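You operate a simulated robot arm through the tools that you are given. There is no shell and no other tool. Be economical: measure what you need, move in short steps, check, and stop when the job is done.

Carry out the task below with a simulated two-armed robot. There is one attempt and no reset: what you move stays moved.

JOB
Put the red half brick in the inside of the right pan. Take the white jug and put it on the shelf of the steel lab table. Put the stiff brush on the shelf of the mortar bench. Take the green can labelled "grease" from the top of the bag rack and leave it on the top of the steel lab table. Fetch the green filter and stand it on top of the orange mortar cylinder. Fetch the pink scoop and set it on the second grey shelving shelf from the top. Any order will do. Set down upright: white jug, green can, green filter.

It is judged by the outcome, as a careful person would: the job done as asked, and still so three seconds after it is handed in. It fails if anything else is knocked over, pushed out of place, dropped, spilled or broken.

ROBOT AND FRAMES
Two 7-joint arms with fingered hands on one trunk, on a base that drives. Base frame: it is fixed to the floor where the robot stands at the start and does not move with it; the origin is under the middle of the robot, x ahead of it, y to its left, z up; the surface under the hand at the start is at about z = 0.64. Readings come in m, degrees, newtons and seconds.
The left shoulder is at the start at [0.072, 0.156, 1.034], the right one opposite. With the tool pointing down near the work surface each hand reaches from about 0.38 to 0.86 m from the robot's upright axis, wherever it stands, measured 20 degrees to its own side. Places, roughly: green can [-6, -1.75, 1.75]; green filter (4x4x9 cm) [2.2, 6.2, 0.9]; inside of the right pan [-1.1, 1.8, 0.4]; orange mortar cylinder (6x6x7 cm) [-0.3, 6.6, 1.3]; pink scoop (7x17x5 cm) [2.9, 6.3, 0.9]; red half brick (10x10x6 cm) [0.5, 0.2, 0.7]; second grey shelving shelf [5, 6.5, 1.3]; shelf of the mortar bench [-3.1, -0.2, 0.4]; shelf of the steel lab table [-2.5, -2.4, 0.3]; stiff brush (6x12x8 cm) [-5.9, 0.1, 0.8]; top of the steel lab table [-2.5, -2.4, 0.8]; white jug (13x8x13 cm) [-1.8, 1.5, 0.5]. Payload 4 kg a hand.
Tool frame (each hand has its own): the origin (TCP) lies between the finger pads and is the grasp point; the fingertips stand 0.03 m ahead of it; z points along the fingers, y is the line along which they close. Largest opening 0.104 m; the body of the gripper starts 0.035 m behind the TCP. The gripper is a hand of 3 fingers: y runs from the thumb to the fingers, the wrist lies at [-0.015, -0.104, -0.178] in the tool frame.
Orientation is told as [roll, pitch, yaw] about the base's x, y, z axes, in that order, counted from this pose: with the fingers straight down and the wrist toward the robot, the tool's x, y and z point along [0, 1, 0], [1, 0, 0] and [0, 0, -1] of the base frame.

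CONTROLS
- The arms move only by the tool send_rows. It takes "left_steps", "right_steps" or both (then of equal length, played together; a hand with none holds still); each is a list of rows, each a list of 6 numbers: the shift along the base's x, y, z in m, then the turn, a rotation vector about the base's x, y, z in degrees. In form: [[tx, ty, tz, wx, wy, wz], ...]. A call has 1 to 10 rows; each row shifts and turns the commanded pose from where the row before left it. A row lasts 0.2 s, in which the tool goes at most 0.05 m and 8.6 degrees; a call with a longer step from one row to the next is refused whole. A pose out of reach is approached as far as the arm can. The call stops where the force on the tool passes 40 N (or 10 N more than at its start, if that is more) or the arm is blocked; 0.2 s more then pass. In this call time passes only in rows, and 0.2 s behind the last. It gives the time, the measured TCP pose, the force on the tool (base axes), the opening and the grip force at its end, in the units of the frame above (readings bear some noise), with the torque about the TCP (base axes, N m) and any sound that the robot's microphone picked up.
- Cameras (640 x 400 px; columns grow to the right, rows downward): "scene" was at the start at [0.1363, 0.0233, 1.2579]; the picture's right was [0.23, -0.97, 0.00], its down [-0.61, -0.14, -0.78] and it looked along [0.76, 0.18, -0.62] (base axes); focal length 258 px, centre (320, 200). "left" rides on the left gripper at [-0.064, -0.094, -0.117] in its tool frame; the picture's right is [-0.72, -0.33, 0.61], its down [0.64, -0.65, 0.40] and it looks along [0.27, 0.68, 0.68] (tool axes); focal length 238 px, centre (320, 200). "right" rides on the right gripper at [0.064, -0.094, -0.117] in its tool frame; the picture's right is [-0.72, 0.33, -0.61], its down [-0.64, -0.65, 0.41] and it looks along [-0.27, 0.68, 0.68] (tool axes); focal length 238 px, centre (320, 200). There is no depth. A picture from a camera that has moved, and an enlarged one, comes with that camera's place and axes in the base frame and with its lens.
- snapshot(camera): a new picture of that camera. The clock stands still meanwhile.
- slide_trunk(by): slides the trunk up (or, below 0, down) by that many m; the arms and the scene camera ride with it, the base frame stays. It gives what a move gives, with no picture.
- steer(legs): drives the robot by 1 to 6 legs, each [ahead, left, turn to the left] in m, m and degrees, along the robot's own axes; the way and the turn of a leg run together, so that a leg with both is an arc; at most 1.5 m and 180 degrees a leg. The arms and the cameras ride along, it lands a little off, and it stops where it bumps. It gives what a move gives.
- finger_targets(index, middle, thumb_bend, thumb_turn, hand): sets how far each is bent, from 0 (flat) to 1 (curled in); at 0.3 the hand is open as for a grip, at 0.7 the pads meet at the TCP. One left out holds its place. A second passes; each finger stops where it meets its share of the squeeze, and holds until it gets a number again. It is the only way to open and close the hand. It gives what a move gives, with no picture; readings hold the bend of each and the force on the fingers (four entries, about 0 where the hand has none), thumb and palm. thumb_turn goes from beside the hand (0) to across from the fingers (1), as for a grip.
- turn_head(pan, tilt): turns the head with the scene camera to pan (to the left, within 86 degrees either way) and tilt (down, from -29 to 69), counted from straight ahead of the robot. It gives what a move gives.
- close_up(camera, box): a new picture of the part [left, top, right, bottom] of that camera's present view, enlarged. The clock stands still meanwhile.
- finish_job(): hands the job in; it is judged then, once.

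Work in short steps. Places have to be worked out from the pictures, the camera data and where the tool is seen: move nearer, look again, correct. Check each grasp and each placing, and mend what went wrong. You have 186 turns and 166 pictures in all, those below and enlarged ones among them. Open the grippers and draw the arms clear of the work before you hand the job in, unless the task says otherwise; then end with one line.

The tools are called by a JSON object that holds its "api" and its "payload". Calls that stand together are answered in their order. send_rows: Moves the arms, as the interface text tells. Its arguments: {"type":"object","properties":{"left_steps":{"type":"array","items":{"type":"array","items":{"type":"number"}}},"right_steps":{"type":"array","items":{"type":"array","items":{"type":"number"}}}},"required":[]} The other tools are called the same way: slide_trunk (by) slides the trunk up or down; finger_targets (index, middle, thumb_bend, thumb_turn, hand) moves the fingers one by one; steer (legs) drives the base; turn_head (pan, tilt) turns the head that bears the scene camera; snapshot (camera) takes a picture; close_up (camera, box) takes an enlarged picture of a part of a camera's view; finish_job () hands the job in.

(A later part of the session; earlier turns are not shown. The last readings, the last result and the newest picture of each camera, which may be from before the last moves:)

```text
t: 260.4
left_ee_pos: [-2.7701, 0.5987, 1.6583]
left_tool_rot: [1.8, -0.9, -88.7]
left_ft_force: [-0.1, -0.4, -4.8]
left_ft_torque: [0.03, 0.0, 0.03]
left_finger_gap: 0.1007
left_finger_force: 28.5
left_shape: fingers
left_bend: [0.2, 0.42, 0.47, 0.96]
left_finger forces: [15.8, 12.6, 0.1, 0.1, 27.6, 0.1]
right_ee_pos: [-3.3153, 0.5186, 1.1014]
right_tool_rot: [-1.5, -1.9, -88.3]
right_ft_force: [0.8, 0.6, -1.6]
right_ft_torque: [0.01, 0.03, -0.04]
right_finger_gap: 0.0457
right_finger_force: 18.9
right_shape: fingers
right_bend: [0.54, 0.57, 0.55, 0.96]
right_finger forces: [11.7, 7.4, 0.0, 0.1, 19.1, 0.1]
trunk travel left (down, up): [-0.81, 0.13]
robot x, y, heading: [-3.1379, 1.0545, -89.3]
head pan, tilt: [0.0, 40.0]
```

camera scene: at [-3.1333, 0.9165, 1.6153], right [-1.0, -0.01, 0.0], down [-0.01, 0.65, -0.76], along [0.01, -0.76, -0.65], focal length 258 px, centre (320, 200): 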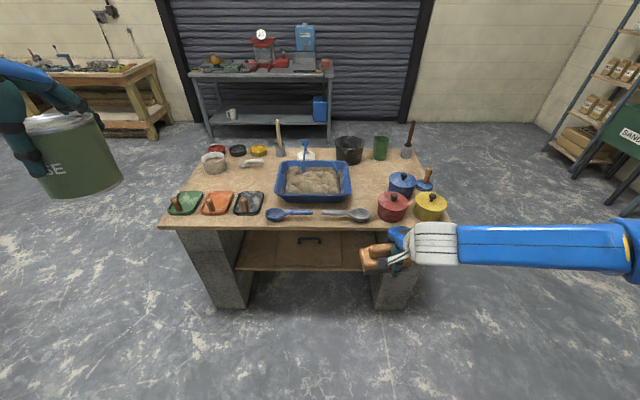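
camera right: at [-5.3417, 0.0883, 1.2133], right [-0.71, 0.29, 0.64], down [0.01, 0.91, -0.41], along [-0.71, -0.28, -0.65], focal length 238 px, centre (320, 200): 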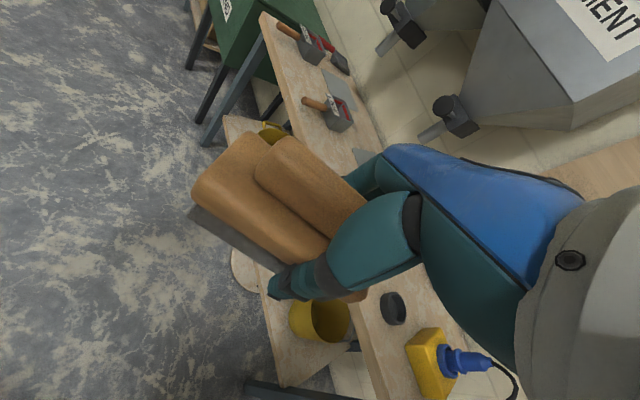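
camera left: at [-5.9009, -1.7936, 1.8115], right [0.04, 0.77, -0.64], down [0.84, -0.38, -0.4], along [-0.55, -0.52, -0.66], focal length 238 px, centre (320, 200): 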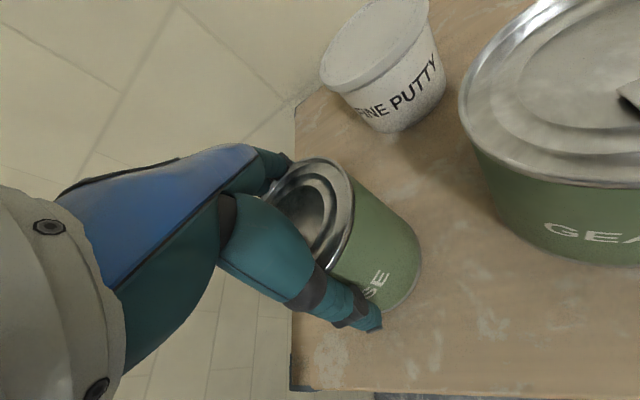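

A flat board with a handle lies in the middle of the shelf. The free strip on the left is at x≈-2.70…-2.90. I'll strafe so the right hand lines up with x≈-2.80 (the left hand stays outside the bench's east edge) and lower.

{"api": "steer", "payload": {"legs": [[0, 0.52, 0]]}}

{"api": "slide_trunk", "payload": {"by": -0.4}}

{"api": "slide_trunk", "payload": {"by": -0.2}}

{"api": "turn_head", "payload": {"pan": -10, "tilt": 35}}

{"api": "snapshot", "payload": {"camera": "scene"}}

{"api": "snapshot", "payload": {"camera": "right"}}

```text
t: 263.4
left_ee_pos: [-2.2728, 0.5953, 1.6597]
left_tool_rot: [2.1, -1.2, -89.6]
left_ft_force: [0.1, 0.2, -5.2]
left_ft_torque: [0.01, -0.04, -0.01]
left_finger_gap: 0.1004
left_finger_force: 28.3
left_shape: fingers
left_bend: [0.2, 0.42, 0.47, 0.96]
left_finger forces: [16.0, 12.7, 0.0, 0.0, 27.6, 0.1]
right_ee_pos: [-2.8135, 0.5219, 1.0995]
right_tool_rot: [-1.3, -1.8, -88.9]
right_ft_force: [-1.1, 0.4, -1.9]
right_ft_torque: [0.0, 0.02, 0.0]
right_finger_gap: 0.0457
right_finger_force: 19.0
right_shape: fingers
right_bend: [0.54, 0.57, 0.55, 0.96]
right_finger forces: [11.7, 7.3, 0.0, 0.0, 18.9, 0.1]
trunk travel left (down, up): [-0.81, 0.13]
robot x, y, heading: [-2.6198, 1.057, -89.8]
head pan, tilt: [0.0, 40.0]
```

```text
t: 267.2
left_ee_pos: [-2.2651, 0.5985, 1.2578]
left_tool_rot: [1.8, -1.2, -89.6]
left_ft_force: [-0.4, 0.4, -5.8]
left_ft_torque: [-0.01, -0.01, 0.0]
left_finger_gap: 0.1001
left_finger_force: 28.7
left_shape: fingers
left_bend: [0.2, 0.42, 0.47, 0.96]
left_finger forces: [16.0, 13.1, 0.1, 0.0, 28.0, 0.0]
right_ee_pos: [-2.8069, 0.5244, 0.701]
right_tool_rot: [-1.5, -1.9, -88.9]
right_ft_force: [-0.3, 0.8, -0.6]
right_ft_torque: [0.01, 0.03, -0.02]
right_finger_gap: 0.0455
right_finger_force: 19.4
right_shape: fingers
right_bend: [0.54, 0.57, 0.55, 0.96]
right_finger forces: [11.8, 7.4, 0.0, 0.0, 18.9, 0.0]
trunk travel left (down, up): [-0.41, 0.53]
robot x, y, heading: [-2.6224, 1.0571, -90.2]
head pan, tilt: [0.0, 40.0]
```

```text
t: 269.4
left_ee_pos: [-2.2646, 0.5989, 1.0585]
left_tool_rot: [1.8, -1.1, -89.6]
left_ft_force: [-0.4, 0.9, -5.7]
left_ft_torque: [0.02, -0.01, 0.0]
left_finger_gap: 0.1
left_finger_force: 28.2
left_shape: fingers
left_bend: [0.2, 0.42, 0.47, 0.96]
left_finger forces: [16.1, 13.1, 0.0, 0.1, 27.9, 0.0]
right_ee_pos: [-2.8084, 0.5239, 0.5009]
right_tool_rot: [-1.6, -1.8, -88.9]
right_ft_force: [-0.5, 0.4, -1.9]
right_ft_torque: [0.0, 0.05, 0.04]
right_finger_gap: 0.0457
right_finger_force: 18.7
right_shape: fingers
right_bend: [0.54, 0.57, 0.55, 0.96]
right_finger forces: [11.7, 7.4, 0.0, 0.0, 19.0, 0.1]
trunk travel left (down, up): [-0.21, 0.73]
robot x, y, heading: [-2.6278, 1.059, -90.2]
head pan, tilt: [0.0, 40.0]
```

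```text
t: 270.1
left_ee_pos: [-2.2641, 0.5983, 1.059]
left_tool_rot: [1.8, -1.2, -89.6]
left_ft_force: [0.2, 0.2, -5.7]
left_ft_torque: [0.03, -0.01, 0.01]
left_finger_gap: 0.1002
left_finger_force: 29.1
left_shape: fingers
left_bend: [0.2, 0.42, 0.47, 0.96]
left_finger forces: [16.1, 13.1, 0.0, 0.1, 27.9, 0.0]
right_ee_pos: [-2.8095, 0.5248, 0.5006]
right_tool_rot: [-1.6, -1.8, -88.9]
right_ft_force: [0.3, -0.7, -2.0]
right_ft_torque: [0.0, 0.07, 0.0]
right_finger_gap: 0.0457
right_finger_force: 19.4
right_shape: fingers
right_bend: [0.54, 0.57, 0.55, 0.96]
right_finger forces: [11.8, 7.4, 0.0, 0.0, 19.0, 0.1]
trunk travel left (down, up): [-0.21, 0.73]
robot x, y, heading: [-2.622, 1.0568, -90.2]
head pan, tilt: [-10.0, 35.0]
```

```text
78 pictures are left
camera scene: at [-2.6375, 0.9188, 1.0228], right [-0.98, 0.17, 0.0], down [0.1, 0.57, -0.82], along [-0.14, -0.8, -0.58], focal length 258 px, centre (320, 200)
```

scene: 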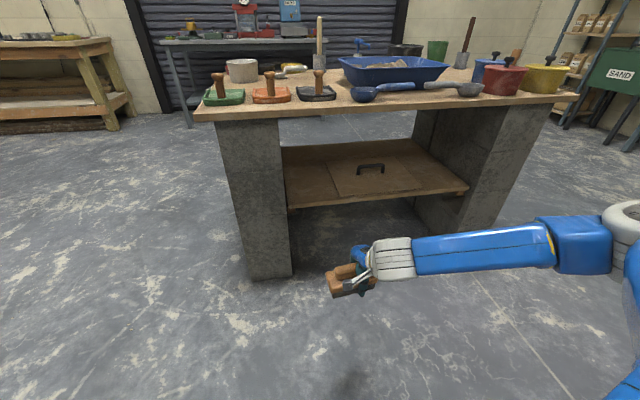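

```text
77 pictures are left
camera right: at [-2.7425, 0.6232, 0.6138], right [-0.7, -0.32, 0.64], down [-0.66, 0.63, -0.41], along [-0.27, -0.71, -0.65], focal length 238 px, centre (320, 200)
```

right: 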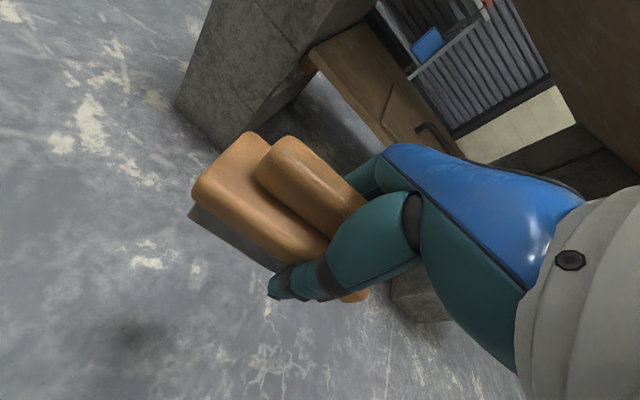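

The shelf is at z≈0.385 with its front at y≈0.07. The free strip is x -2.66…-2.86, so I'll aim for (-2.765, -0.02). Lower a little and drive in.

{"api": "send_rows", "payload": {"right_steps": [[0, 0, -0.02, 1.5, 1.5, 0], [0, 0, -0.02, 0, 0, 0]]}}

{"api": "steer", "payload": {"legs": [[0.4, 0.045, 0]]}}

{"api": "snapshot", "payload": {"camera": "right"}}

{"api": "snapshot", "payload": {"camera": "scene"}}

```text
t: 270.7
left_ee_pos: [-2.2644, 0.5981, 1.0583]
left_tool_rot: [2.0, -1.1, -89.5]
left_ft_force: [-0.9, -0.1, -5.4]
left_ft_torque: [0.0, 0.0, -0.01]
left_finger_gap: 0.1002
left_finger_force: 28.5
left_shape: fingers
left_bend: [0.2, 0.42, 0.47, 0.96]
left_finger forces: [16.1, 13.0, 0.1, 0.1, 27.9, 0.0]
right_ee_pos: [-2.8087, 0.5242, 0.4602]
right_tool_rot: [-3.1, -0.4, -88.9]
right_ft_force: [0.3, 0.3, -1.4]
right_ft_torque: [0.0, 0.06, 0.01]
right_finger_gap: 0.0457
right_finger_force: 19.0
right_shape: fingers
right_bend: [0.54, 0.57, 0.55, 0.96]
right_finger forces: [11.7, 7.4, 0.1, 0.0, 18.9, 0.0]
trunk travel left (down, up): [-0.21, 0.73]
robot x, y, heading: [-2.6206, 1.0584, -90.3]
head pan, tilt: [-10.0, 35.0]
```

```text
t: 273.2
left_ee_pos: [-2.2209, 0.1942, 1.0587]
left_tool_rot: [2.0, -1.1, -89.7]
left_ft_force: [-0.4, -0.3, -5.5]
left_ft_torque: [0.01, -0.02, 0.01]
left_finger_gap: 0.1001
left_finger_force: 28.2
left_shape: fingers
left_bend: [0.2, 0.42, 0.47, 0.96]
left_finger forces: [16.2, 13.1, 0.0, 0.0, 27.8, 0.1]
right_ee_pos: [-2.7646, 0.1225, 0.4607]
right_tool_rot: [-3.1, -0.3, -89.1]
right_ft_force: [0.9, -1.1, -2.3]
right_ft_torque: [0.02, 0.04, -0.01]
right_finger_gap: 0.046
right_finger_force: 19.1
right_shape: fingers
right_bend: [0.54, 0.57, 0.55, 0.96]
right_finger forces: [11.7, 7.5, 0.0, 0.1, 18.9, 0.1]
trunk travel left (down, up): [-0.21, 0.73]
robot x, y, heading: [-2.5777, 0.654, -90.3]
head pan, tilt: [-10.0, 35.0]
```

```text
76 pictures are left
camera right: at [-2.6963, 0.2177, 0.5739], right [-0.68, -0.33, 0.65], down [-0.67, 0.64, -0.37], along [-0.29, -0.69, -0.66], focal length 238 px, centre (320, 200)
```

right: 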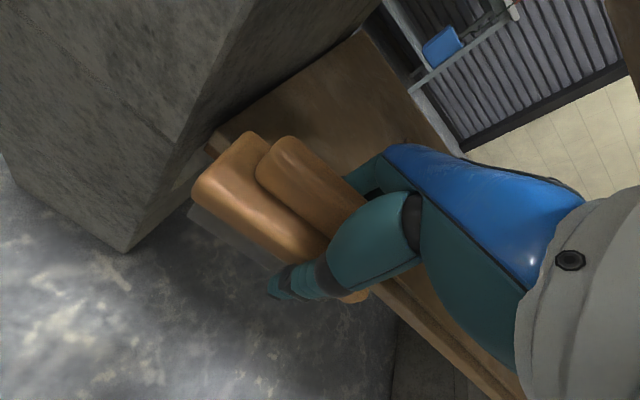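

```text
75 pictures are left
camera scene: at [-2.5933, 0.5157, 1.0227], right [-0.98, 0.18, 0.0], down [0.1, 0.57, -0.82], along [-0.15, -0.8, -0.58], focal length 258 px, centre (320, 200)
```

scene: 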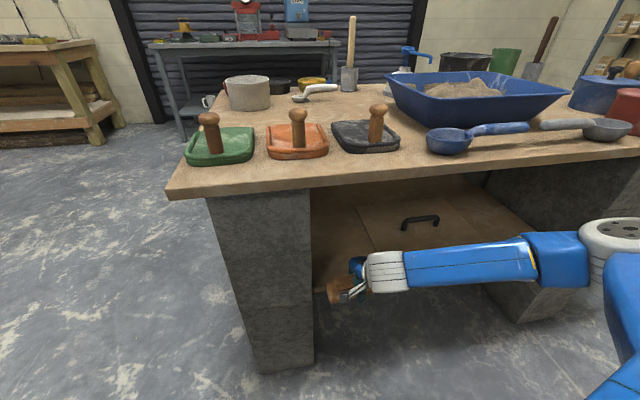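

It's aligned and 5 cm clear of the pier. I'll level the roll and extend 14 cm over the shelf.

{"api": "send_rows", "payload": {"right_steps": [[-0.002, -0.035, 0, 0, -3, 0], [-0.002, -0.035, 0, 0, 0, 0], [-0.002, -0.035, 0, 0, 0, 0], [0, -0.035, 0, 0, 0, 0]]}}

{"api": "snapshot", "payload": {"camera": "right"}}

{"api": "snapshot", "payload": {"camera": "scene"}}

```text
t: 274.2
left_ee_pos: [-2.2205, 0.1954, 1.0585]
left_tool_rot: [1.8, -1.3, -89.7]
left_ft_force: [-0.6, -1.0, -5.1]
left_ft_torque: [0.02, -0.04, -0.01]
left_finger_gap: 0.1
left_finger_force: 28.2
left_shape: fingers
left_bend: [0.2, 0.42, 0.47, 0.96]
left_finger forces: [15.9, 13.1, 0.0, 0.0, 27.7, 0.1]
right_ee_pos: [-2.7702, -0.017, 0.4601]
right_tool_rot: [0.0, -0.4, -89.1]
right_ft_force: [0.8, 0.3, -2.2]
right_ft_torque: [-0.01, 0.05, 0.01]
right_finger_gap: 0.0456
right_finger_force: 19.3
right_shape: fingers
right_bend: [0.54, 0.57, 0.55, 0.96]
right_finger forces: [11.8, 7.3, 0.0, 0.0, 18.9, 0.0]
trunk travel left (down, up): [-0.21, 0.73]
robot x, y, heading: [-2.5809, 0.652, -90.1]
head pan, tilt: [-10.0, 35.0]
```

```text
74 pictures are left
camera right: at [-2.7078, 0.0785, 0.577], right [-0.71, -0.33, 0.62], down [-0.65, 0.64, -0.41], along [-0.26, -0.69, -0.67], focal length 238 px, centre (320, 200)
```

right: 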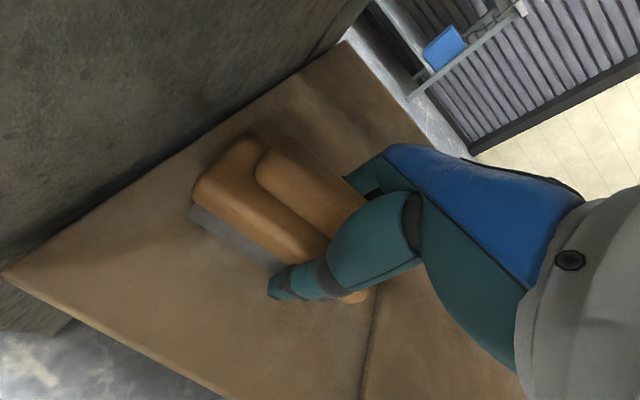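

```text
73 pictures are left
camera scene: at [-2.5927, 0.5155, 1.0227], right [-0.98, 0.18, 0.0], down [0.1, 0.57, -0.82], along [-0.15, -0.8, -0.58], focal length 258 px, centre (320, 200)
```

scene: 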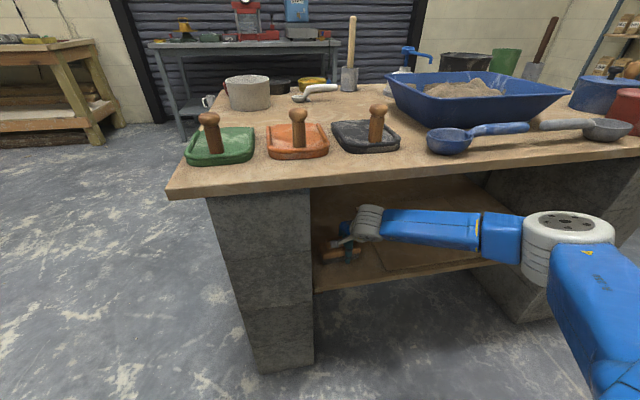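

The brush is over the free strip. I'll lower it gently to contact.

{"api": "send_rows", "payload": {"right_steps": [[0, 0, -0.012, 0, 0, 0], [0, 0, -0.01, 0, 0, 0], [0, 0, -0.006, 0, 0, 0], [0, 0, -0.005, 0, 0, 0]]}}

{"api": "snapshot", "payload": {"camera": "right"}}

```text
t: 275.2
left_ee_pos: [-2.2204, 0.1982, 1.0588]
left_tool_rot: [1.9, -1.1, -89.7]
left_ft_force: [-0.3, -0.1, -5.2]
left_ft_torque: [0.02, -0.03, 0.0]
left_finger_gap: 0.1001
left_finger_force: 28.3
left_shape: fingers
left_bend: [0.2, 0.42, 0.47, 0.96]
left_finger forces: [16.1, 13.0, 0.0, 0.1, 27.7, 0.0]
right_ee_pos: [-2.7712, -0.0228, 0.4428]
right_tool_rot: [0.2, -1.7, -89.0]
right_ft_force: [-1.4, 8.3, 23.1]
right_ft_torque: [-0.15, 0.13, -0.08]
right_finger_gap: 0.0457
right_finger_force: 29.1
right_shape: fingers
right_bend: [0.57, 0.58, 0.54, 0.95]
right_finger forces: [8.7, 24.7, 0.0, 0.0, 25.6, 0.1]
trunk travel left (down, up): [-0.21, 0.73]
robot x, y, heading: [-2.575, 0.6519, -90.0]
head pan, tilt: [-10.0, 35.0]
stopped in row 4 (right hand): the force on the tool passed its limit at 44 N (the readings are from after the stop); the commanded pose is now the measured one
```

```text
72 pictures are left
camera right: at [-2.7077, 0.0753, 0.5582], right [-0.72, -0.32, 0.62], down [-0.65, 0.63, -0.43], along [-0.25, -0.71, -0.66], focal length 238 px, centre (320, 200)
```

right: 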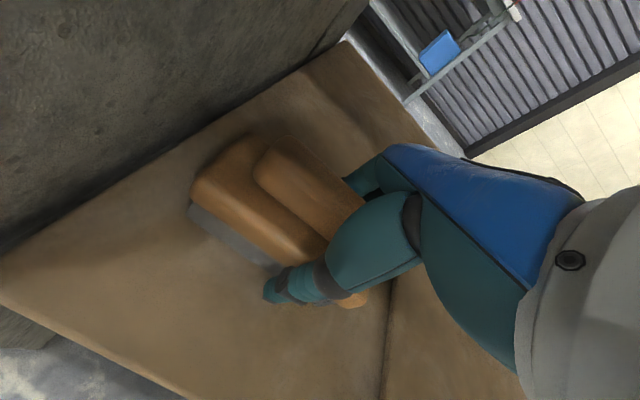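

Contact made. I'll ease up slightly, release, rise and withdraw.

{"api": "send_rows", "payload": {"right_steps": [[0, 0, 0.003, 0, 0, 0]]}}

{"api": "finger_targets", "payload": {"hand": "right", "index": 0.3, "middle": 0.3, "thumb_bend": 0.3}}

{"api": "send_rows", "payload": {"right_steps": [[0, 0, 0.02, 0, 0, 0], [0, 0, 0.03, 0, 0, 0], [0, 0, 0.03, 0, 0, 0], [0, 0, 0.02, 0, 0, 0], [0, 0.04, 0, 0, 0, 0], [0, 0.04, 0, 0, 0, 0], [0, 0.04, 0, 0, 0, 0]]}}

{"api": "snapshot", "payload": {"camera": "right"}}

```text
t: 275.6
left_ee_pos: [-2.2201, 0.1975, 1.0584]
left_tool_rot: [1.8, -1.3, -89.7]
left_ft_force: [0.0, -0.1, -4.6]
left_ft_torque: [0.0, -0.02, -0.01]
left_finger_gap: 0.1001
left_finger_force: 28.7
left_shape: fingers
left_bend: [0.2, 0.42, 0.47, 0.96]
left_finger forces: [15.9, 13.1, 0.0, 0.0, 27.8, 0.0]
right_ee_pos: [-2.7706, -0.0225, 0.4449]
right_tool_rot: [0.0, -1.6, -89.1]
right_ft_force: [-0.2, -0.5, 15.2]
right_ft_torque: [-0.44, 0.09, -0.01]
right_finger_gap: 0.0459
right_finger_force: 27.0
right_shape: fingers
right_bend: [0.56, 0.58, 0.55, 0.95]
right_finger forces: [11.4, 22.6, 0.0, 0.0, 19.6, 0.0]
trunk travel left (down, up): [-0.21, 0.73]
robot x, y, heading: [-2.5792, 0.654, -90.2]
head pan, tilt: [-10.0, 35.0]
```

```text
t: 276.6
left_ee_pos: [-2.2211, 0.1967, 1.058]
left_tool_rot: [1.8, -1.1, -89.7]
left_ft_force: [0.2, -0.2, -5.8]
left_ft_torque: [0.0, -0.06, -0.01]
left_finger_gap: 0.1002
left_finger_force: 28.2
left_shape: fingers
left_bend: [0.2, 0.42, 0.47, 0.96]
left_finger forces: [16.0, 13.0, 0.0, 0.0, 27.8, 0.0]
right_ee_pos: [-2.7715, -0.0216, 0.4399]
right_tool_rot: [0.1, -1.2, -89.2]
right_ft_force: [-0.4, -0.3, 0.0]
right_ft_torque: [-0.01, 0.0, -0.01]
right_finger_gap: 0.1033
right_finger_force: 0.1
right_shape: fingers
right_bend: [0.3, 0.3, 0.3, 0.97]
right_finger forces: [0.0, 0.0, 0.1, 0.0, 0.0, 0.1]
trunk travel left (down, up): [-0.21, 0.73]
robot x, y, heading: [-2.5754, 0.6537, -90.4]
head pan, tilt: [-10.0, 35.0]
```

```text
t: 278.2
left_ee_pos: [-2.2229, 0.1964, 1.0601]
left_tool_rot: [1.8, -1.4, -89.7]
left_ft_force: [-0.3, 0.0, -4.9]
left_ft_torque: [0.01, 0.01, 0.05]
left_finger_gap: 0.0999
left_finger_force: 28.5
left_shape: fingers
left_bend: [0.2, 0.42, 0.47, 0.96]
left_finger forces: [15.8, 13.0, 0.0, 0.1, 27.7, 0.0]
right_ee_pos: [-2.7698, 0.0988, 0.5422]
right_tool_rot: [0.1, -1.4, -89.2]
right_ft_force: [-1.2, 0.3, 0.2]
right_ft_torque: [0.0, 0.0, -0.01]
right_finger_gap: 0.1031
right_finger_force: 0.1
right_shape: fingers
right_bend: [0.3, 0.3, 0.3, 0.97]
right_finger forces: [0.0, 0.1, 0.0, 0.1, 0.0, 0.0]
trunk travel left (down, up): [-0.21, 0.73]
robot x, y, heading: [-2.5752, 0.6529, -90.2]
head pan, tilt: [-10.0, 35.0]
```

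```text
71 pictures are left
camera right: at [-2.707, 0.1969, 0.6574], right [-0.72, -0.32, 0.62], down [-0.65, 0.63, -0.42], along [-0.26, -0.7, -0.66], focal length 238 px, centre (320, 200)
```

right: 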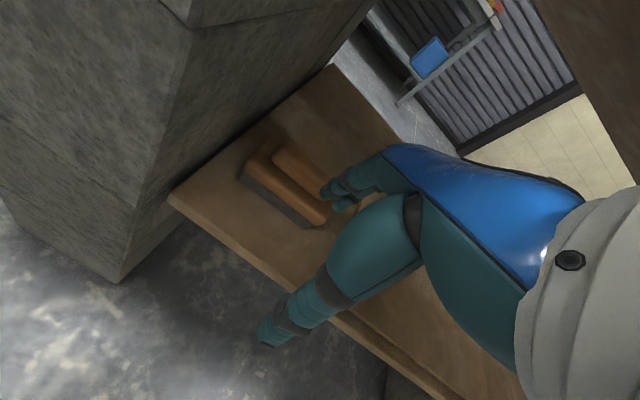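

The brush rests on the shelf. Next I'll take the can to the lab table top: back out, raise the trunk and drive through the gap again.

{"api": "steer", "payload": {"legs": [[-0.28, 0, 0]]}}

{"api": "slide_trunk", "payload": {"by": 0.38}}

{"api": "steer", "payload": {"legs": [[0, 0.78, 0], [1.4, 0, 0], [0.6, -0.3, 0]]}}

{"api": "turn_head", "payload": {"pan": 0, "tilt": 35}}

{"api": "snapshot", "payload": {"camera": "scene"}}

```text
t: 280.1
left_ee_pos: [-2.2201, 0.4766, 1.0587]
left_tool_rot: [1.7, -1.2, -89.8]
left_ft_force: [-0.4, 0.0, -5.2]
left_ft_torque: [0.02, 0.01, 0.0]
left_finger_gap: 0.1
left_finger_force: 27.5
left_shape: fingers
left_bend: [0.2, 0.42, 0.47, 0.96]
left_finger forces: [15.9, 13.0, 0.0, 0.1, 27.8, 0.0]
right_ee_pos: [-2.7688, 0.3768, 0.542]
right_tool_rot: [0.2, -1.3, -89.1]
right_ft_force: [-0.4, -0.4, 0.6]
right_ft_torque: [-0.01, -0.02, 0.03]
right_finger_gap: 0.1032
right_finger_force: 0.0
right_shape: fingers
right_bend: [0.3, 0.3, 0.3, 0.97]
right_finger forces: [0.0, 0.0, 0.0, 0.0, 0.1, 0.1]
trunk travel left (down, up): [-0.21, 0.73]
robot x, y, heading: [-2.5752, 0.9331, -90.2]
head pan, tilt: [-10.0, 35.0]
```

```text
t: 283.8
left_ee_pos: [-2.2198, 0.4765, 1.4395]
left_tool_rot: [1.9, -1.3, -89.7]
left_ft_force: [-0.5, -0.6, -5.7]
left_ft_torque: [0.03, -0.03, 0.0]
left_finger_gap: 0.1003
left_finger_force: 28.3
left_shape: fingers
left_bend: [0.2, 0.42, 0.47, 0.96]
left_finger forces: [15.8, 13.2, 0.0, 0.0, 27.6, 0.0]
right_ee_pos: [-2.7691, 0.3776, 0.9219]
right_tool_rot: [0.1, -1.4, -89.1]
right_ft_force: [-0.1, -0.3, -0.1]
right_ft_torque: [0.0, -0.01, -0.01]
right_finger_gap: 0.1033
right_finger_force: 0.1
right_shape: fingers
right_bend: [0.3, 0.3, 0.3, 0.97]
right_finger forces: [0.0, 0.0, 0.0, 0.0, 0.1, 0.1]
trunk travel left (down, up): [-0.59, 0.35]
robot x, y, heading: [-2.5742, 0.9348, -90.5]
head pan, tilt: [-10.0, 35.0]
```

```text
t: 289.4
left_ee_pos: [-1.4515, 0.3602, 1.4434]
left_tool_rot: [1.9, -1.9, -89.5]
left_ft_force: [0.4, 0.0, -5.9]
left_ft_torque: [0.0, -0.01, 0.05]
left_finger_gap: 0.0998
left_finger_force: 29.0
left_shape: fingers
left_bend: [0.2, 0.42, 0.47, 0.96]
left_finger forces: [16.2, 13.3, 0.0, 0.0, 28.3, 0.1]
right_ee_pos: [-2.0003, 0.2541, 0.9274]
right_tool_rot: [0.1, -1.8, -88.7]
right_ft_force: [0.2, 0.0, 0.1]
right_ft_torque: [0.0, 0.01, 0.01]
right_finger_gap: 0.1029
right_finger_force: 0.1
right_shape: fingers
right_bend: [0.3, 0.3, 0.3, 0.97]
right_finger forces: [0.0, 0.0, 0.0, 0.0, 0.0, 0.1]
trunk travel left (down, up): [-0.59, 0.35]
robot x, y, heading: [-1.8096, 0.7986, -90.0]
head pan, tilt: [-10.0, 35.0]
stopped in leg 2: the robot was blocked; the commanded pose is now the measured one
```

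```text
t: 290.2
left_ee_pos: [-1.4505, 0.3528, 1.4414]
left_tool_rot: [1.9, -1.7, -89.4]
left_ft_force: [0.9, -0.2, -5.6]
left_ft_torque: [0.03, -0.01, 0.03]
left_finger_gap: 0.1002
left_finger_force: 28.9
left_shape: fingers
left_bend: [0.2, 0.42, 0.47, 0.96]
left_finger forces: [16.1, 13.4, 0.0, 0.1, 28.3, 0.1]
right_ee_pos: [-1.9994, 0.2483, 0.9233]
right_tool_rot: [-0.1, -1.6, -88.8]
right_ft_force: [0.1, -0.2, 0.1]
right_ft_torque: [0.02, -0.01, -0.01]
right_finger_gap: 0.1031
right_finger_force: 0.0
right_shape: fingers
right_bend: [0.3, 0.3, 0.3, 0.97]
right_finger forces: [0.0, 0.1, 0.0, 0.1, 0.1, 0.1]
trunk travel left (down, up): [-0.59, 0.35]
robot x, y, heading: [-1.8085, 0.8006, -89.7]
head pan, tilt: [0.0, 35.0]
```

```text
70 pictures are left
camera scene: at [-1.8093, 0.6617, 1.4028], right [-1.0, 0.0, 0.0], down [0.0, 0.58, -0.82], along [0.0, -0.82, -0.58], focal length 258 px, centre (320, 200)
```

scene: 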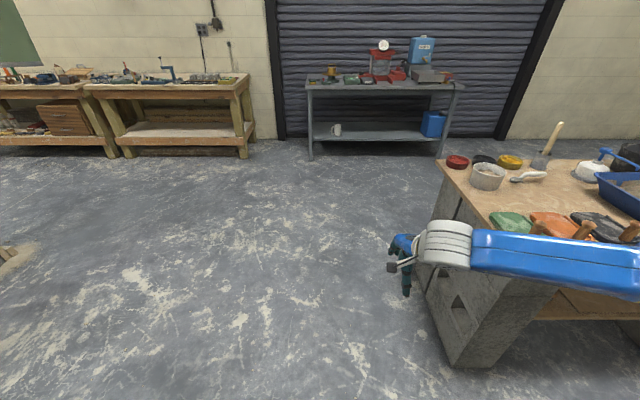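

Something blocked the base or an arm at y≈0.80. I'll look down on both sides to see what it is.

{"api": "turn_head", "payload": {"pan": 75, "tilt": 50}}

{"api": "snapshot", "payload": {"camera": "scene"}}

{"api": "turn_head", "payload": {"pan": -55, "tilt": 45}}

{"api": "snapshot", "payload": {"camera": "scene"}}

```text
t: 291.6
left_ee_pos: [-1.4514, 0.3538, 1.4429]
left_tool_rot: [1.8, -1.7, -89.3]
left_ft_force: [0.4, -0.4, -5.5]
left_ft_torque: [0.03, 0.02, 0.02]
left_finger_gap: 0.0999
left_finger_force: 29.1
left_shape: fingers
left_bend: [0.2, 0.42, 0.47, 0.96]
left_finger forces: [16.2, 13.4, 0.0, 0.0, 28.1, 0.0]
right_ee_pos: [-1.9996, 0.2484, 0.9247]
right_tool_rot: [0.0, -1.7, -88.7]
right_ft_force: [0.5, 0.4, 0.2]
right_ft_torque: [0.02, -0.01, 0.01]
right_finger_gap: 0.1029
right_finger_force: 0.2
right_shape: fingers
right_bend: [0.3, 0.3, 0.3, 0.97]
right_finger forces: [0.0, 0.0, 0.0, 0.0, 0.1, 0.0]
trunk travel left (down, up): [-0.59, 0.35]
robot x, y, heading: [-1.8082, 0.8028, -89.9]
head pan, tilt: [75.0, 50.0]
```

```text
69 pictures are left
camera scene: at [-1.7352, 0.7295, 1.3812], right [-0.26, -0.97, 0.0], down [-0.74, 0.2, -0.64], along [0.62, -0.16, -0.77], focal length 258 px, centre (320, 200)
```

scene: 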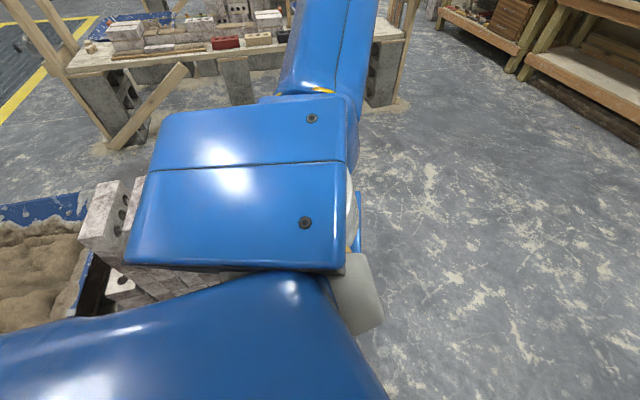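

```text
t: 293.7
left_ee_pos: [-1.4512, 0.3531, 1.4428]
left_tool_rot: [1.9, -1.7, -89.4]
left_ft_force: [0.7, -0.6, -5.8]
left_ft_torque: [0.02, -0.03, 0.02]
left_finger_gap: 0.0998
left_finger_force: 29.1
left_shape: fingers
left_bend: [0.2, 0.42, 0.47, 0.96]
left_finger forces: [16.1, 13.4, 0.1, 0.1, 28.2, 0.0]
right_ee_pos: [-2.0, 0.2493, 0.9245]
right_tool_rot: [0.1, -1.6, -88.9]
right_ft_force: [0.3, -0.7, 1.1]
right_ft_torque: [-0.04, 0.01, 0.02]
right_finger_gap: 0.1032
right_finger_force: 0.1
right_shape: fingers
right_bend: [0.3, 0.3, 0.3, 0.97]
right_finger forces: [0.0, 0.1, 0.0, 0.0, 0.0, 0.0]
trunk travel left (down, up): [-0.59, 0.35]
robot x, y, heading: [-1.8096, 0.8024, -89.7]
head pan, tilt: [-55.0, 45.0]
```

```text
68 pictures are left
camera scene: at [-1.8763, 0.7029, 1.3882], right [-0.58, 0.82, 0.0], down [0.58, 0.41, -0.71], along [-0.58, -0.4, -0.71], focal length 258 px, centre (320, 200)
```

scene: 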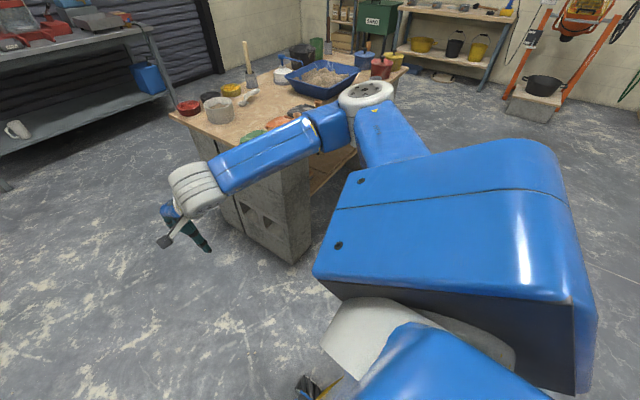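

The right elbow hangs near the bench and the base may be rubbing the loose floor brick. I'll raise the trunk further, shift slightly right, and then go forward in a smaller leg.

{"api": "slide_trunk", "payload": {"by": 0.3}}

{"api": "steer", "payload": {"legs": [[0, -0.1, 0], [0.5, 0, 0]]}}

{"api": "turn_head", "payload": {"pan": 80, "tilt": 35}}

{"api": "snapshot", "payload": {"camera": "scene"}}

```text
t: 296.7
left_ee_pos: [-1.4509, 0.3517, 1.7428]
left_tool_rot: [1.9, -1.7, -89.4]
left_ft_force: [-0.7, 0.0, -4.9]
left_ft_torque: [0.03, -0.01, 0.0]
left_finger_gap: 0.1002
left_finger_force: 28.9
left_shape: fingers
left_bend: [0.2, 0.42, 0.47, 0.96]
left_finger forces: [16.1, 13.4, 0.0, 0.0, 28.1, 0.0]
right_ee_pos: [-1.9991, 0.2483, 1.2244]
right_tool_rot: [0.0, -1.6, -88.8]
right_ft_force: [0.9, -0.2, 0.2]
right_ft_torque: [-0.01, 0.04, -0.01]
right_finger_gap: 0.1032
right_finger_force: 0.0
right_shape: fingers
right_bend: [0.3, 0.3, 0.3, 0.97]
right_finger forces: [0.0, 0.1, 0.0, 0.1, 0.0, 0.1]
trunk travel left (down, up): [-0.89, 0.05]
robot x, y, heading: [-1.8104, 0.8006, -89.9]
head pan, tilt: [-55.0, 45.0]
```

```text
t: 300.4
left_ee_pos: [-1.5891, -0.1392, 1.7524]
left_tool_rot: [3.1, -2.0, -90.0]
left_ft_force: [-1.4, 0.4, -4.5]
left_ft_torque: [0.06, -0.01, 0.0]
left_finger_gap: 0.1
left_finger_force: 28.0
left_shape: fingers
left_bend: [0.2, 0.42, 0.47, 0.96]
left_finger forces: [15.5, 13.0, 0.0, 0.1, 27.4, 0.1]
right_ee_pos: [-2.1288, -0.2433, 1.2221]
right_tool_rot: [1.1, -1.7, -89.1]
right_ft_force: [-0.9, 0.2, -0.9]
right_ft_torque: [0.01, -0.02, -0.02]
right_finger_gap: 0.1029
right_finger_force: 0.1
right_shape: fingers
right_bend: [0.3, 0.3, 0.3, 0.97]
right_finger forces: [0.0, 0.1, 0.0, 0.1, 0.0, 0.0]
trunk travel left (down, up): [-0.89, 0.05]
robot x, y, heading: [-1.9131, 0.3047, -90.3]
head pan, tilt: [-55.0, 45.0]
```

```text
t: 302.6
left_ee_pos: [-1.5625, -0.1436, 1.7448]
left_tool_rot: [2.1, -1.8, -89.9]
left_ft_force: [0.3, -0.2, -5.3]
left_ft_torque: [0.04, -0.02, 0.01]
left_finger_gap: 0.1
left_finger_force: 27.9
left_shape: fingers
left_bend: [0.2, 0.42, 0.47, 0.96]
left_finger forces: [15.3, 12.9, 0.0, 0.1, 27.0, 0.0]
right_ee_pos: [-2.1083, -0.2466, 1.2238]
right_tool_rot: [0.3, -1.6, -89.2]
right_ft_force: [0.9, 0.4, 0.3]
right_ft_torque: [-0.01, 0.01, 0.02]
right_finger_gap: 0.103
right_finger_force: 0.2
right_shape: fingers
right_bend: [0.3, 0.3, 0.3, 0.97]
right_finger forces: [0.0, 0.0, 0.0, 0.0, 0.0, 0.0]
trunk travel left (down, up): [-0.89, 0.05]
robot x, y, heading: [-1.9092, 0.3028, -90.2]
head pan, tilt: [80.0, 35.0]
```

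```text
67 pictures are left
camera scene: at [-1.8336, 0.2351, 1.7034], right [-0.18, -0.98, 0.0], down [-0.56, 0.1, -0.82], along [0.81, -0.14, -0.57], focal length 258 px, centre (320, 200)
```

scene: 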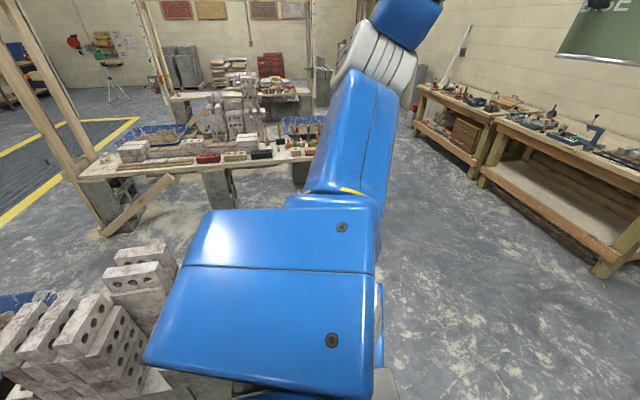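

The stack still looks intact and the way is free. I'll continue to the lab table.

{"api": "steer", "payload": {"legs": [[1.3, 0.1, 0]]}}

{"api": "turn_head", "payload": {"pan": -5, "tilt": 38}}

{"api": "snapshot", "payload": {"camera": "scene"}}

```text
t: 309.2
left_ee_pos: [-1.4318, -1.4538, 1.7438]
left_tool_rot: [1.9, -1.9, -88.3]
left_ft_force: [0.9, 0.3, -5.4]
left_ft_torque: [0.04, -0.03, 0.0]
left_finger_gap: 0.0996
left_finger_force: 27.1
left_shape: fingers
left_bend: [0.2, 0.42, 0.47, 0.96]
left_finger forces: [15.1, 12.9, 0.0, 0.1, 27.0, 0.0]
right_ee_pos: [-1.9773, -1.5722, 1.226]
right_tool_rot: [0.1, -1.7, -87.5]
right_ft_force: [-0.3, 0.0, 0.1]
right_ft_torque: [-0.01, 0.06, 0.01]
right_finger_gap: 0.1031
right_finger_force: 0.1
right_shape: fingers
right_bend: [0.3, 0.3, 0.3, 0.97]
right_finger forces: [0.0, 0.0, 0.1, 0.0, 0.0, 0.1]
trunk travel left (down, up): [-0.89, 0.05]
robot x, y, heading: [-1.7981, -1.0178, -88.5]
head pan, tilt: [80.0, 35.0]
```

```text
t: 310.8
left_ee_pos: [-1.4302, -1.4529, 1.7454]
left_tool_rot: [2.0, -2.1, -88.3]
left_ft_force: [-0.1, -0.3, -5.6]
left_ft_torque: [0.03, -0.03, 0.04]
left_finger_gap: 0.0995
left_finger_force: 27.4
left_shape: fingers
left_bend: [0.2, 0.42, 0.47, 0.96]
left_finger forces: [15.5, 12.9, 0.0, 0.1, 27.0, 0.0]
right_ee_pos: [-1.9754, -1.5714, 1.2241]
right_tool_rot: [0.0, -1.7, -87.6]
right_ft_force: [-0.1, 0.3, -0.3]
right_ft_torque: [-0.01, 0.02, 0.0]
right_finger_gap: 0.103
right_finger_force: 0.0
right_shape: fingers
right_bend: [0.3, 0.3, 0.3, 0.97]
right_finger forces: [0.1, 0.0, 0.0, 0.0, 0.0, 0.0]
trunk travel left (down, up): [-0.89, 0.05]
robot x, y, heading: [-1.7998, -1.0178, -88.5]
head pan, tilt: [-5.0, 38.0]
```

```text
66 pictures are left
camera scene: at [-1.8023, -1.1575, 1.6983], right [-1.0, 0.06, 0.0], down [0.04, 0.62, -0.79], along [-0.05, -0.78, -0.62], focal length 258 px, centre (320, 200)
```

scene: 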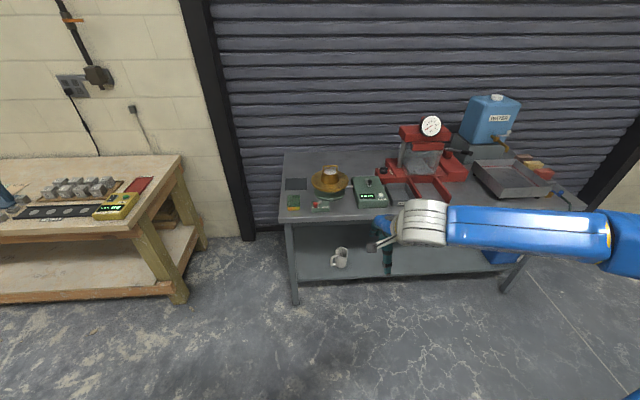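

I'll zoom on the tabletop to find a free spot for the can.

{"api": "close_up", "payload": {"camera": "scene", "box": [260, 80, 600, 290]}}

```text
1.88 times, centred on (430, 185) of scene
camera zoom: at [-1.8023, -1.1575, 1.6983], right [-1.0, 0.06, 0.0], down [0.04, 0.62, -0.79], along [-0.05, -0.78, -0.62], focal length 486 px, centre (113, 228)
```

zoom: 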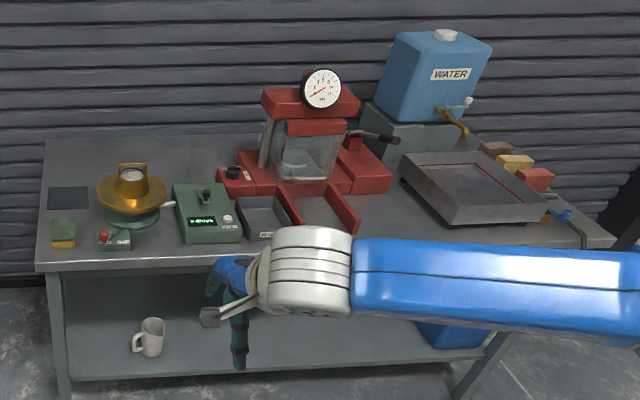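

There is a free area between the red tray and the square pan at about (-2.70, -2.24). I'll raise and tuck the right hand, lower the left hand, and strafe to line up.

{"api": "send_rows", "payload": {"right_steps": [[0, 0.01, 0.04, 0, 0, 0], [0, 0.01, 0.04, 0, 0, 0], [0, 0.01, 0.04, 0, 0, 0], [0, 0.01, 0.04, 0, 0, 0], [0, 0.01, 0.04, 0, 0, 0], [0, 0.01, 0.04, 0, 0, 0], [0, 0.01, 0.04, 0, 0, 0]], "left_steps": [[0.0, 0, -0.045, 0, 0, 0], [0, 0, -0.045, 0, 0, 0], [0, 0, -0.045, 0, 0, 0], [0, 0, -0.045, 0, 0, 0], [0, 0, -0.045, 0, 0, 0], [0, 0, -0.045, 0, 0, 0], [0, 0, -0.045, 0, 0, 0]]}}

{"api": "steer", "payload": {"legs": [[0.2, 0, -1.5], [0, -1.17, 0]]}}

{"api": "turn_head", "payload": {"pan": 15, "tilt": 38}}

{"api": "snapshot", "payload": {"camera": "scene"}}

```text
t: 312.4
left_ee_pos: [-1.429, -1.4555, 1.427]
left_tool_rot: [1.7, -1.9, -88.3]
left_ft_force: [-0.2, -0.9, -5.0]
left_ft_torque: [0.02, -0.02, 0.01]
left_finger_gap: 0.0993
left_finger_force: 26.8
left_shape: fingers
left_bend: [0.2, 0.42, 0.47, 0.96]
left_finger forces: [14.8, 12.4, 0.0, 0.0, 25.8, 0.1]
right_ee_pos: [-1.9746, -1.5012, 1.5059]
right_tool_rot: [-0.1, -1.8, -87.6]
right_ft_force: [-0.2, 0.2, -0.3]
right_ft_torque: [0.0, 0.02, 0.0]
right_finger_gap: 0.1032
right_finger_force: 0.2
right_shape: fingers
right_bend: [0.3, 0.3, 0.3, 0.97]
right_finger forces: [0.0, 0.0, 0.0, 0.0, 0.1, 0.0]
trunk travel left (down, up): [-0.89, 0.05]
robot x, y, heading: [-1.7994, -1.0152, -88.7]
head pan, tilt: [-5.0, 38.0]
```

```text
t: 319.5
left_ee_pos: [-2.5862, -1.664, 1.427]
left_tool_rot: [1.8, -1.9, -89.7]
left_ft_force: [0.8, 0.4, -5.0]
left_ft_torque: [0.02, 0.0, -0.04]
left_finger_gap: 0.0994
left_finger_force: 25.8
left_shape: fingers
left_bend: [0.2, 0.42, 0.47, 0.96]
left_finger forces: [14.7, 12.5, 0.0, 0.0, 25.6, 0.0]
right_ee_pos: [-3.1317, -1.6966, 1.5055]
right_tool_rot: [-0.2, -1.7, -89.0]
right_ft_force: [0.3, 0.4, 0.1]
right_ft_torque: [-0.01, 0.01, 0.02]
right_finger_gap: 0.1033
right_finger_force: 0.3
right_shape: fingers
right_bend: [0.3, 0.3, 0.3, 0.97]
right_finger forces: [0.1, 0.1, 0.0, 0.0, 0.1, 0.0]
trunk travel left (down, up): [-0.89, 0.05]
robot x, y, heading: [-2.9436, -1.2208, -89.8]
head pan, tilt: [-5.0, 38.0]
```

```text
t: 320.3
left_ee_pos: [-2.5876, -1.6627, 1.428]
left_tool_rot: [2.0, -2.0, -89.8]
left_ft_force: [0.1, -0.7, -5.6]
left_ft_torque: [-0.02, -0.02, -0.01]
left_finger_gap: 0.0991
left_finger_force: 26.3
left_shape: fingers
left_bend: [0.2, 0.42, 0.47, 0.96]
left_finger forces: [14.7, 12.5, 0.0, 0.0, 25.6, 0.0]
right_ee_pos: [-3.1331, -1.6957, 1.5054]
right_tool_rot: [0.0, -1.8, -89.1]
right_ft_force: [0.6, -0.8, 0.1]
right_ft_torque: [0.0, 0.03, 0.02]
right_finger_gap: 0.1029
right_finger_force: 0.0
right_shape: fingers
right_bend: [0.3, 0.3, 0.3, 0.97]
right_finger forces: [0.0, 0.0, 0.0, 0.0, 0.1, 0.0]
trunk travel left (down, up): [-0.89, 0.05]
robot x, y, heading: [-2.9435, -1.223, -90.1]
head pan, tilt: [15.0, 38.0]
```

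```text
64 pictures are left
camera scene: at [-2.9218, -1.3548, 1.6983], right [-0.97, -0.26, 0.0], down [-0.16, 0.6, -0.79], along [0.2, -0.76, -0.62], focal length 258 px, centre (320, 200)
```

scene: 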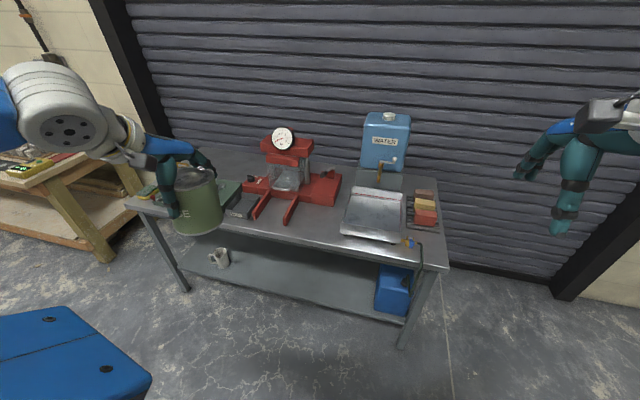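

The spot is confirmed at (-2.695, -2.235), with about ±11 cm free. I'll lower the trunk and drive in.

{"api": "slide_trunk", "payload": {"by": -0.36}}

{"api": "steer", "payload": {"legs": [[0.42, -0.1, 0]]}}

{"api": "snapshot", "payload": {"camera": "left"}}

{"api": "snapshot", "payload": {"camera": "scene"}}

```text
t: 323.8
left_ee_pos: [-2.5887, -1.6632, 1.0692]
left_tool_rot: [1.9, -2.0, -89.7]
left_ft_force: [-0.1, 0.7, -5.1]
left_ft_torque: [0.03, -0.01, 0.05]
left_finger_gap: 0.0992
left_finger_force: 26.4
left_shape: fingers
left_bend: [0.2, 0.42, 0.47, 0.96]
left_finger forces: [14.7, 12.4, 0.0, 0.1, 25.5, 0.1]
right_ee_pos: [-3.1334, -1.6938, 1.1464]
right_tool_rot: [0.0, -1.8, -89.0]
right_ft_force: [0.9, 0.6, 0.2]
right_ft_torque: [0.0, -0.01, 0.01]
right_finger_gap: 0.1031
right_finger_force: 0.1
right_shape: fingers
right_bend: [0.3, 0.3, 0.3, 0.97]
right_finger forces: [0.0, 0.1, 0.1, 0.0, 0.0, 0.1]
trunk travel left (down, up): [-0.53, 0.41]
robot x, y, heading: [-2.9459, -1.2216, -89.8]
head pan, tilt: [15.0, 38.0]
```

```text
t: 326.5
left_ee_pos: [-2.6853, -2.0906, 1.0687]
left_tool_rot: [1.9, -2.0, -89.4]
left_ft_force: [0.2, -0.3, -5.2]
left_ft_torque: [0.04, -0.03, 0.0]
left_finger_gap: 0.0994
left_finger_force: 26.9
left_shape: fingers
left_bend: [0.2, 0.42, 0.47, 0.96]
left_finger forces: [14.6, 12.5, 0.0, 0.1, 25.5, 0.0]
right_ee_pos: [-3.2306, -2.1266, 1.1473]
right_tool_rot: [-0.1, -1.9, -88.7]
right_ft_force: [0.4, -1.0, -0.3]
right_ft_torque: [-0.02, -0.02, 0.0]
right_finger_gap: 0.1032
right_finger_force: 0.1
right_shape: fingers
right_bend: [0.3, 0.3, 0.3, 0.97]
right_finger forces: [0.0, 0.1, 0.0, 0.1, 0.1, 0.0]
trunk travel left (down, up): [-0.53, 0.41]
robot x, y, heading: [-3.042, -1.6519, -89.7]
head pan, tilt: [15.0, 38.0]
```

```text
63 pictures are left
camera left: at [-2.752, -1.9926, 1.181], right [-0.7, 0.3, -0.65], down [0.65, 0.65, -0.41], along [0.3, -0.7, -0.64], focal length 238 px, centre (320, 200)
```

left: 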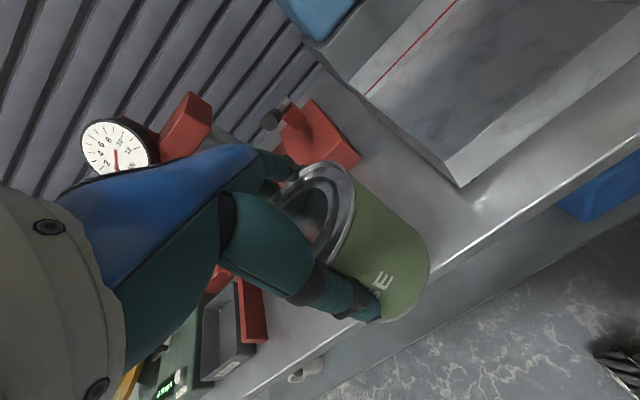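

```text
62 pictures are left
camera scene: at [-3.02, -1.7831, 1.3385], right [-0.96, -0.26, 0.0], down [-0.16, 0.59, -0.79], along [0.21, -0.76, -0.62], focal length 258 px, centre (320, 200)
```

scene: 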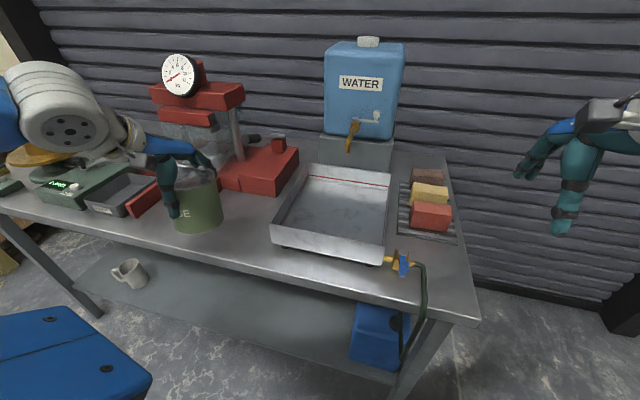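

The free area is right ahead of the can. The red base ends near (-2.72, -2.35), so I'll place it at y≈-2.215. Extend, then lower.

{"api": "send_rows", "payload": {"left_steps": [[0, -0.04, 0, 0, 0, 0], [0, -0.04, 0, 0, 0, 0], [0, -0.043, 0, 1.9, 1.9, 0], [0, 0, -0.04, 0, 0, 0], [0, 0, -0.04, 0, 0, 0], [0, 0, -0.03, 0, 0, 0]]}}

{"api": "snapshot", "payload": {"camera": "left"}}

{"api": "close_up", "payload": {"camera": "scene", "box": [60, 80, 380, 280]}}

```text
t: 327.9
left_ee_pos: [-2.6828, -2.2154, 0.9556]
left_tool_rot: [0.1, 0.0, -89.4]
left_ft_force: [0.4, 0.5, -5.3]
left_ft_torque: [-0.01, -0.01, 0.02]
left_finger_gap: 0.0988
left_finger_force: 25.9
left_shape: fingers
left_bend: [0.2, 0.42, 0.47, 0.96]
left_finger forces: [14.4, 12.4, 0.0, 0.0, 25.0, 0.0]
right_ee_pos: [-3.2297, -2.1292, 1.1459]
right_tool_rot: [0.1, -1.8, -88.7]
right_ft_force: [0.1, 0.1, 0.2]
right_ft_torque: [-0.01, 0.0, 0.02]
right_finger_gap: 0.1033
right_finger_force: 0.1
right_shape: fingers
right_bend: [0.3, 0.3, 0.3, 0.97]
right_finger forces: [0.1, 0.1, 0.0, 0.0, 0.1, 0.0]
trunk travel left (down, up): [-0.53, 0.41]
robot x, y, heading: [-3.0453, -1.6521, -89.6]
head pan, tilt: [15.0, 38.0]
```

```text
61 pictures are left
camera left: at [-2.7472, -2.1214, 1.0746], right [-0.72, 0.32, -0.61], down [0.63, 0.66, -0.41], along [0.28, -0.68, -0.68], focal length 238 px, centre (320, 200)
```

left: 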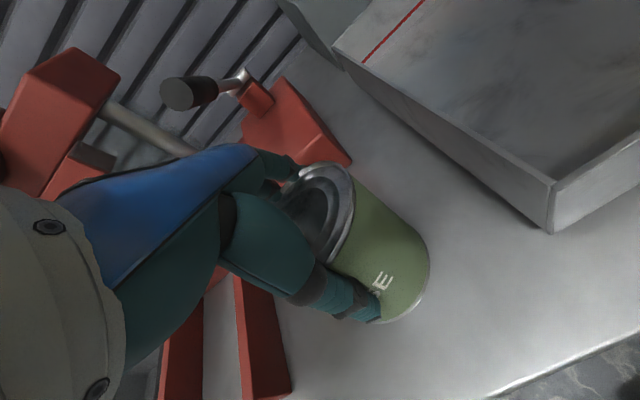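

```text
2.00 times, centred on (220, 180) of scene
camera zoom: at [-3.0199, -1.7868, 1.3381], right [-0.96, -0.26, 0.0], down [-0.16, 0.6, -0.79], along [0.21, -0.76, -0.62], focal length 517 px, centre (520, 240)
```

zoom: 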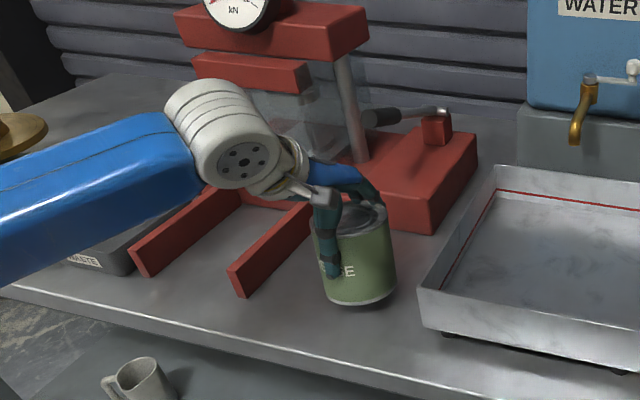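

It's clear of the prong and the red base. I'll nudge 2 cm right, then lower to contact.

{"api": "send_rows", "payload": {"left_steps": [[-0.02, 0.01, 0, 0, 0, 0], [0, 0, -0.02, 0, 0, 0], [0, 0, -0.015, 0, 0, 0], [0, 0, -0.007, 0, 0, 0], [0, 0, -0.007, 0, 0, 0]]}}

```text
t: 328.9
left_ee_pos: [-2.7092, -2.2047, 0.9332]
left_tool_rot: [0.4, -2.0, -89.4]
left_ft_force: [-0.8, 9.5, 27.4]
left_ft_torque: [-0.56, -0.07, 0.01]
left_finger_gap: 0.1009
left_finger_force: 32.5
left_shape: fingers
left_bend: [0.19, 0.41, 0.49, 0.96]
left_finger forces: [18.4, 11.7, 0.0, 0.0, 35.1, 0.0]
right_ee_pos: [-3.2349, -2.1229, 1.1485]
right_tool_rot: [0.2, -2.0, -88.6]
right_ft_force: [0.5, -0.9, 0.4]
right_ft_torque: [0.02, 0.03, -0.01]
right_finger_gap: 0.103
right_finger_force: 0.1
right_shape: fingers
right_bend: [0.3, 0.3, 0.3, 0.97]
right_finger forces: [0.0, 0.1, 0.1, 0.0, 0.1, 0.0]
trunk travel left (down, up): [-0.53, 0.41]
robot x, y, heading: [-3.0463, -1.6471, -89.5]
head pan, tilt: [15.0, 38.0]
stopped in row 5 (left hand): the force on the tool passed its limit at 43 N (the readings are from after the stop); the commanded pose is now the measured one
```

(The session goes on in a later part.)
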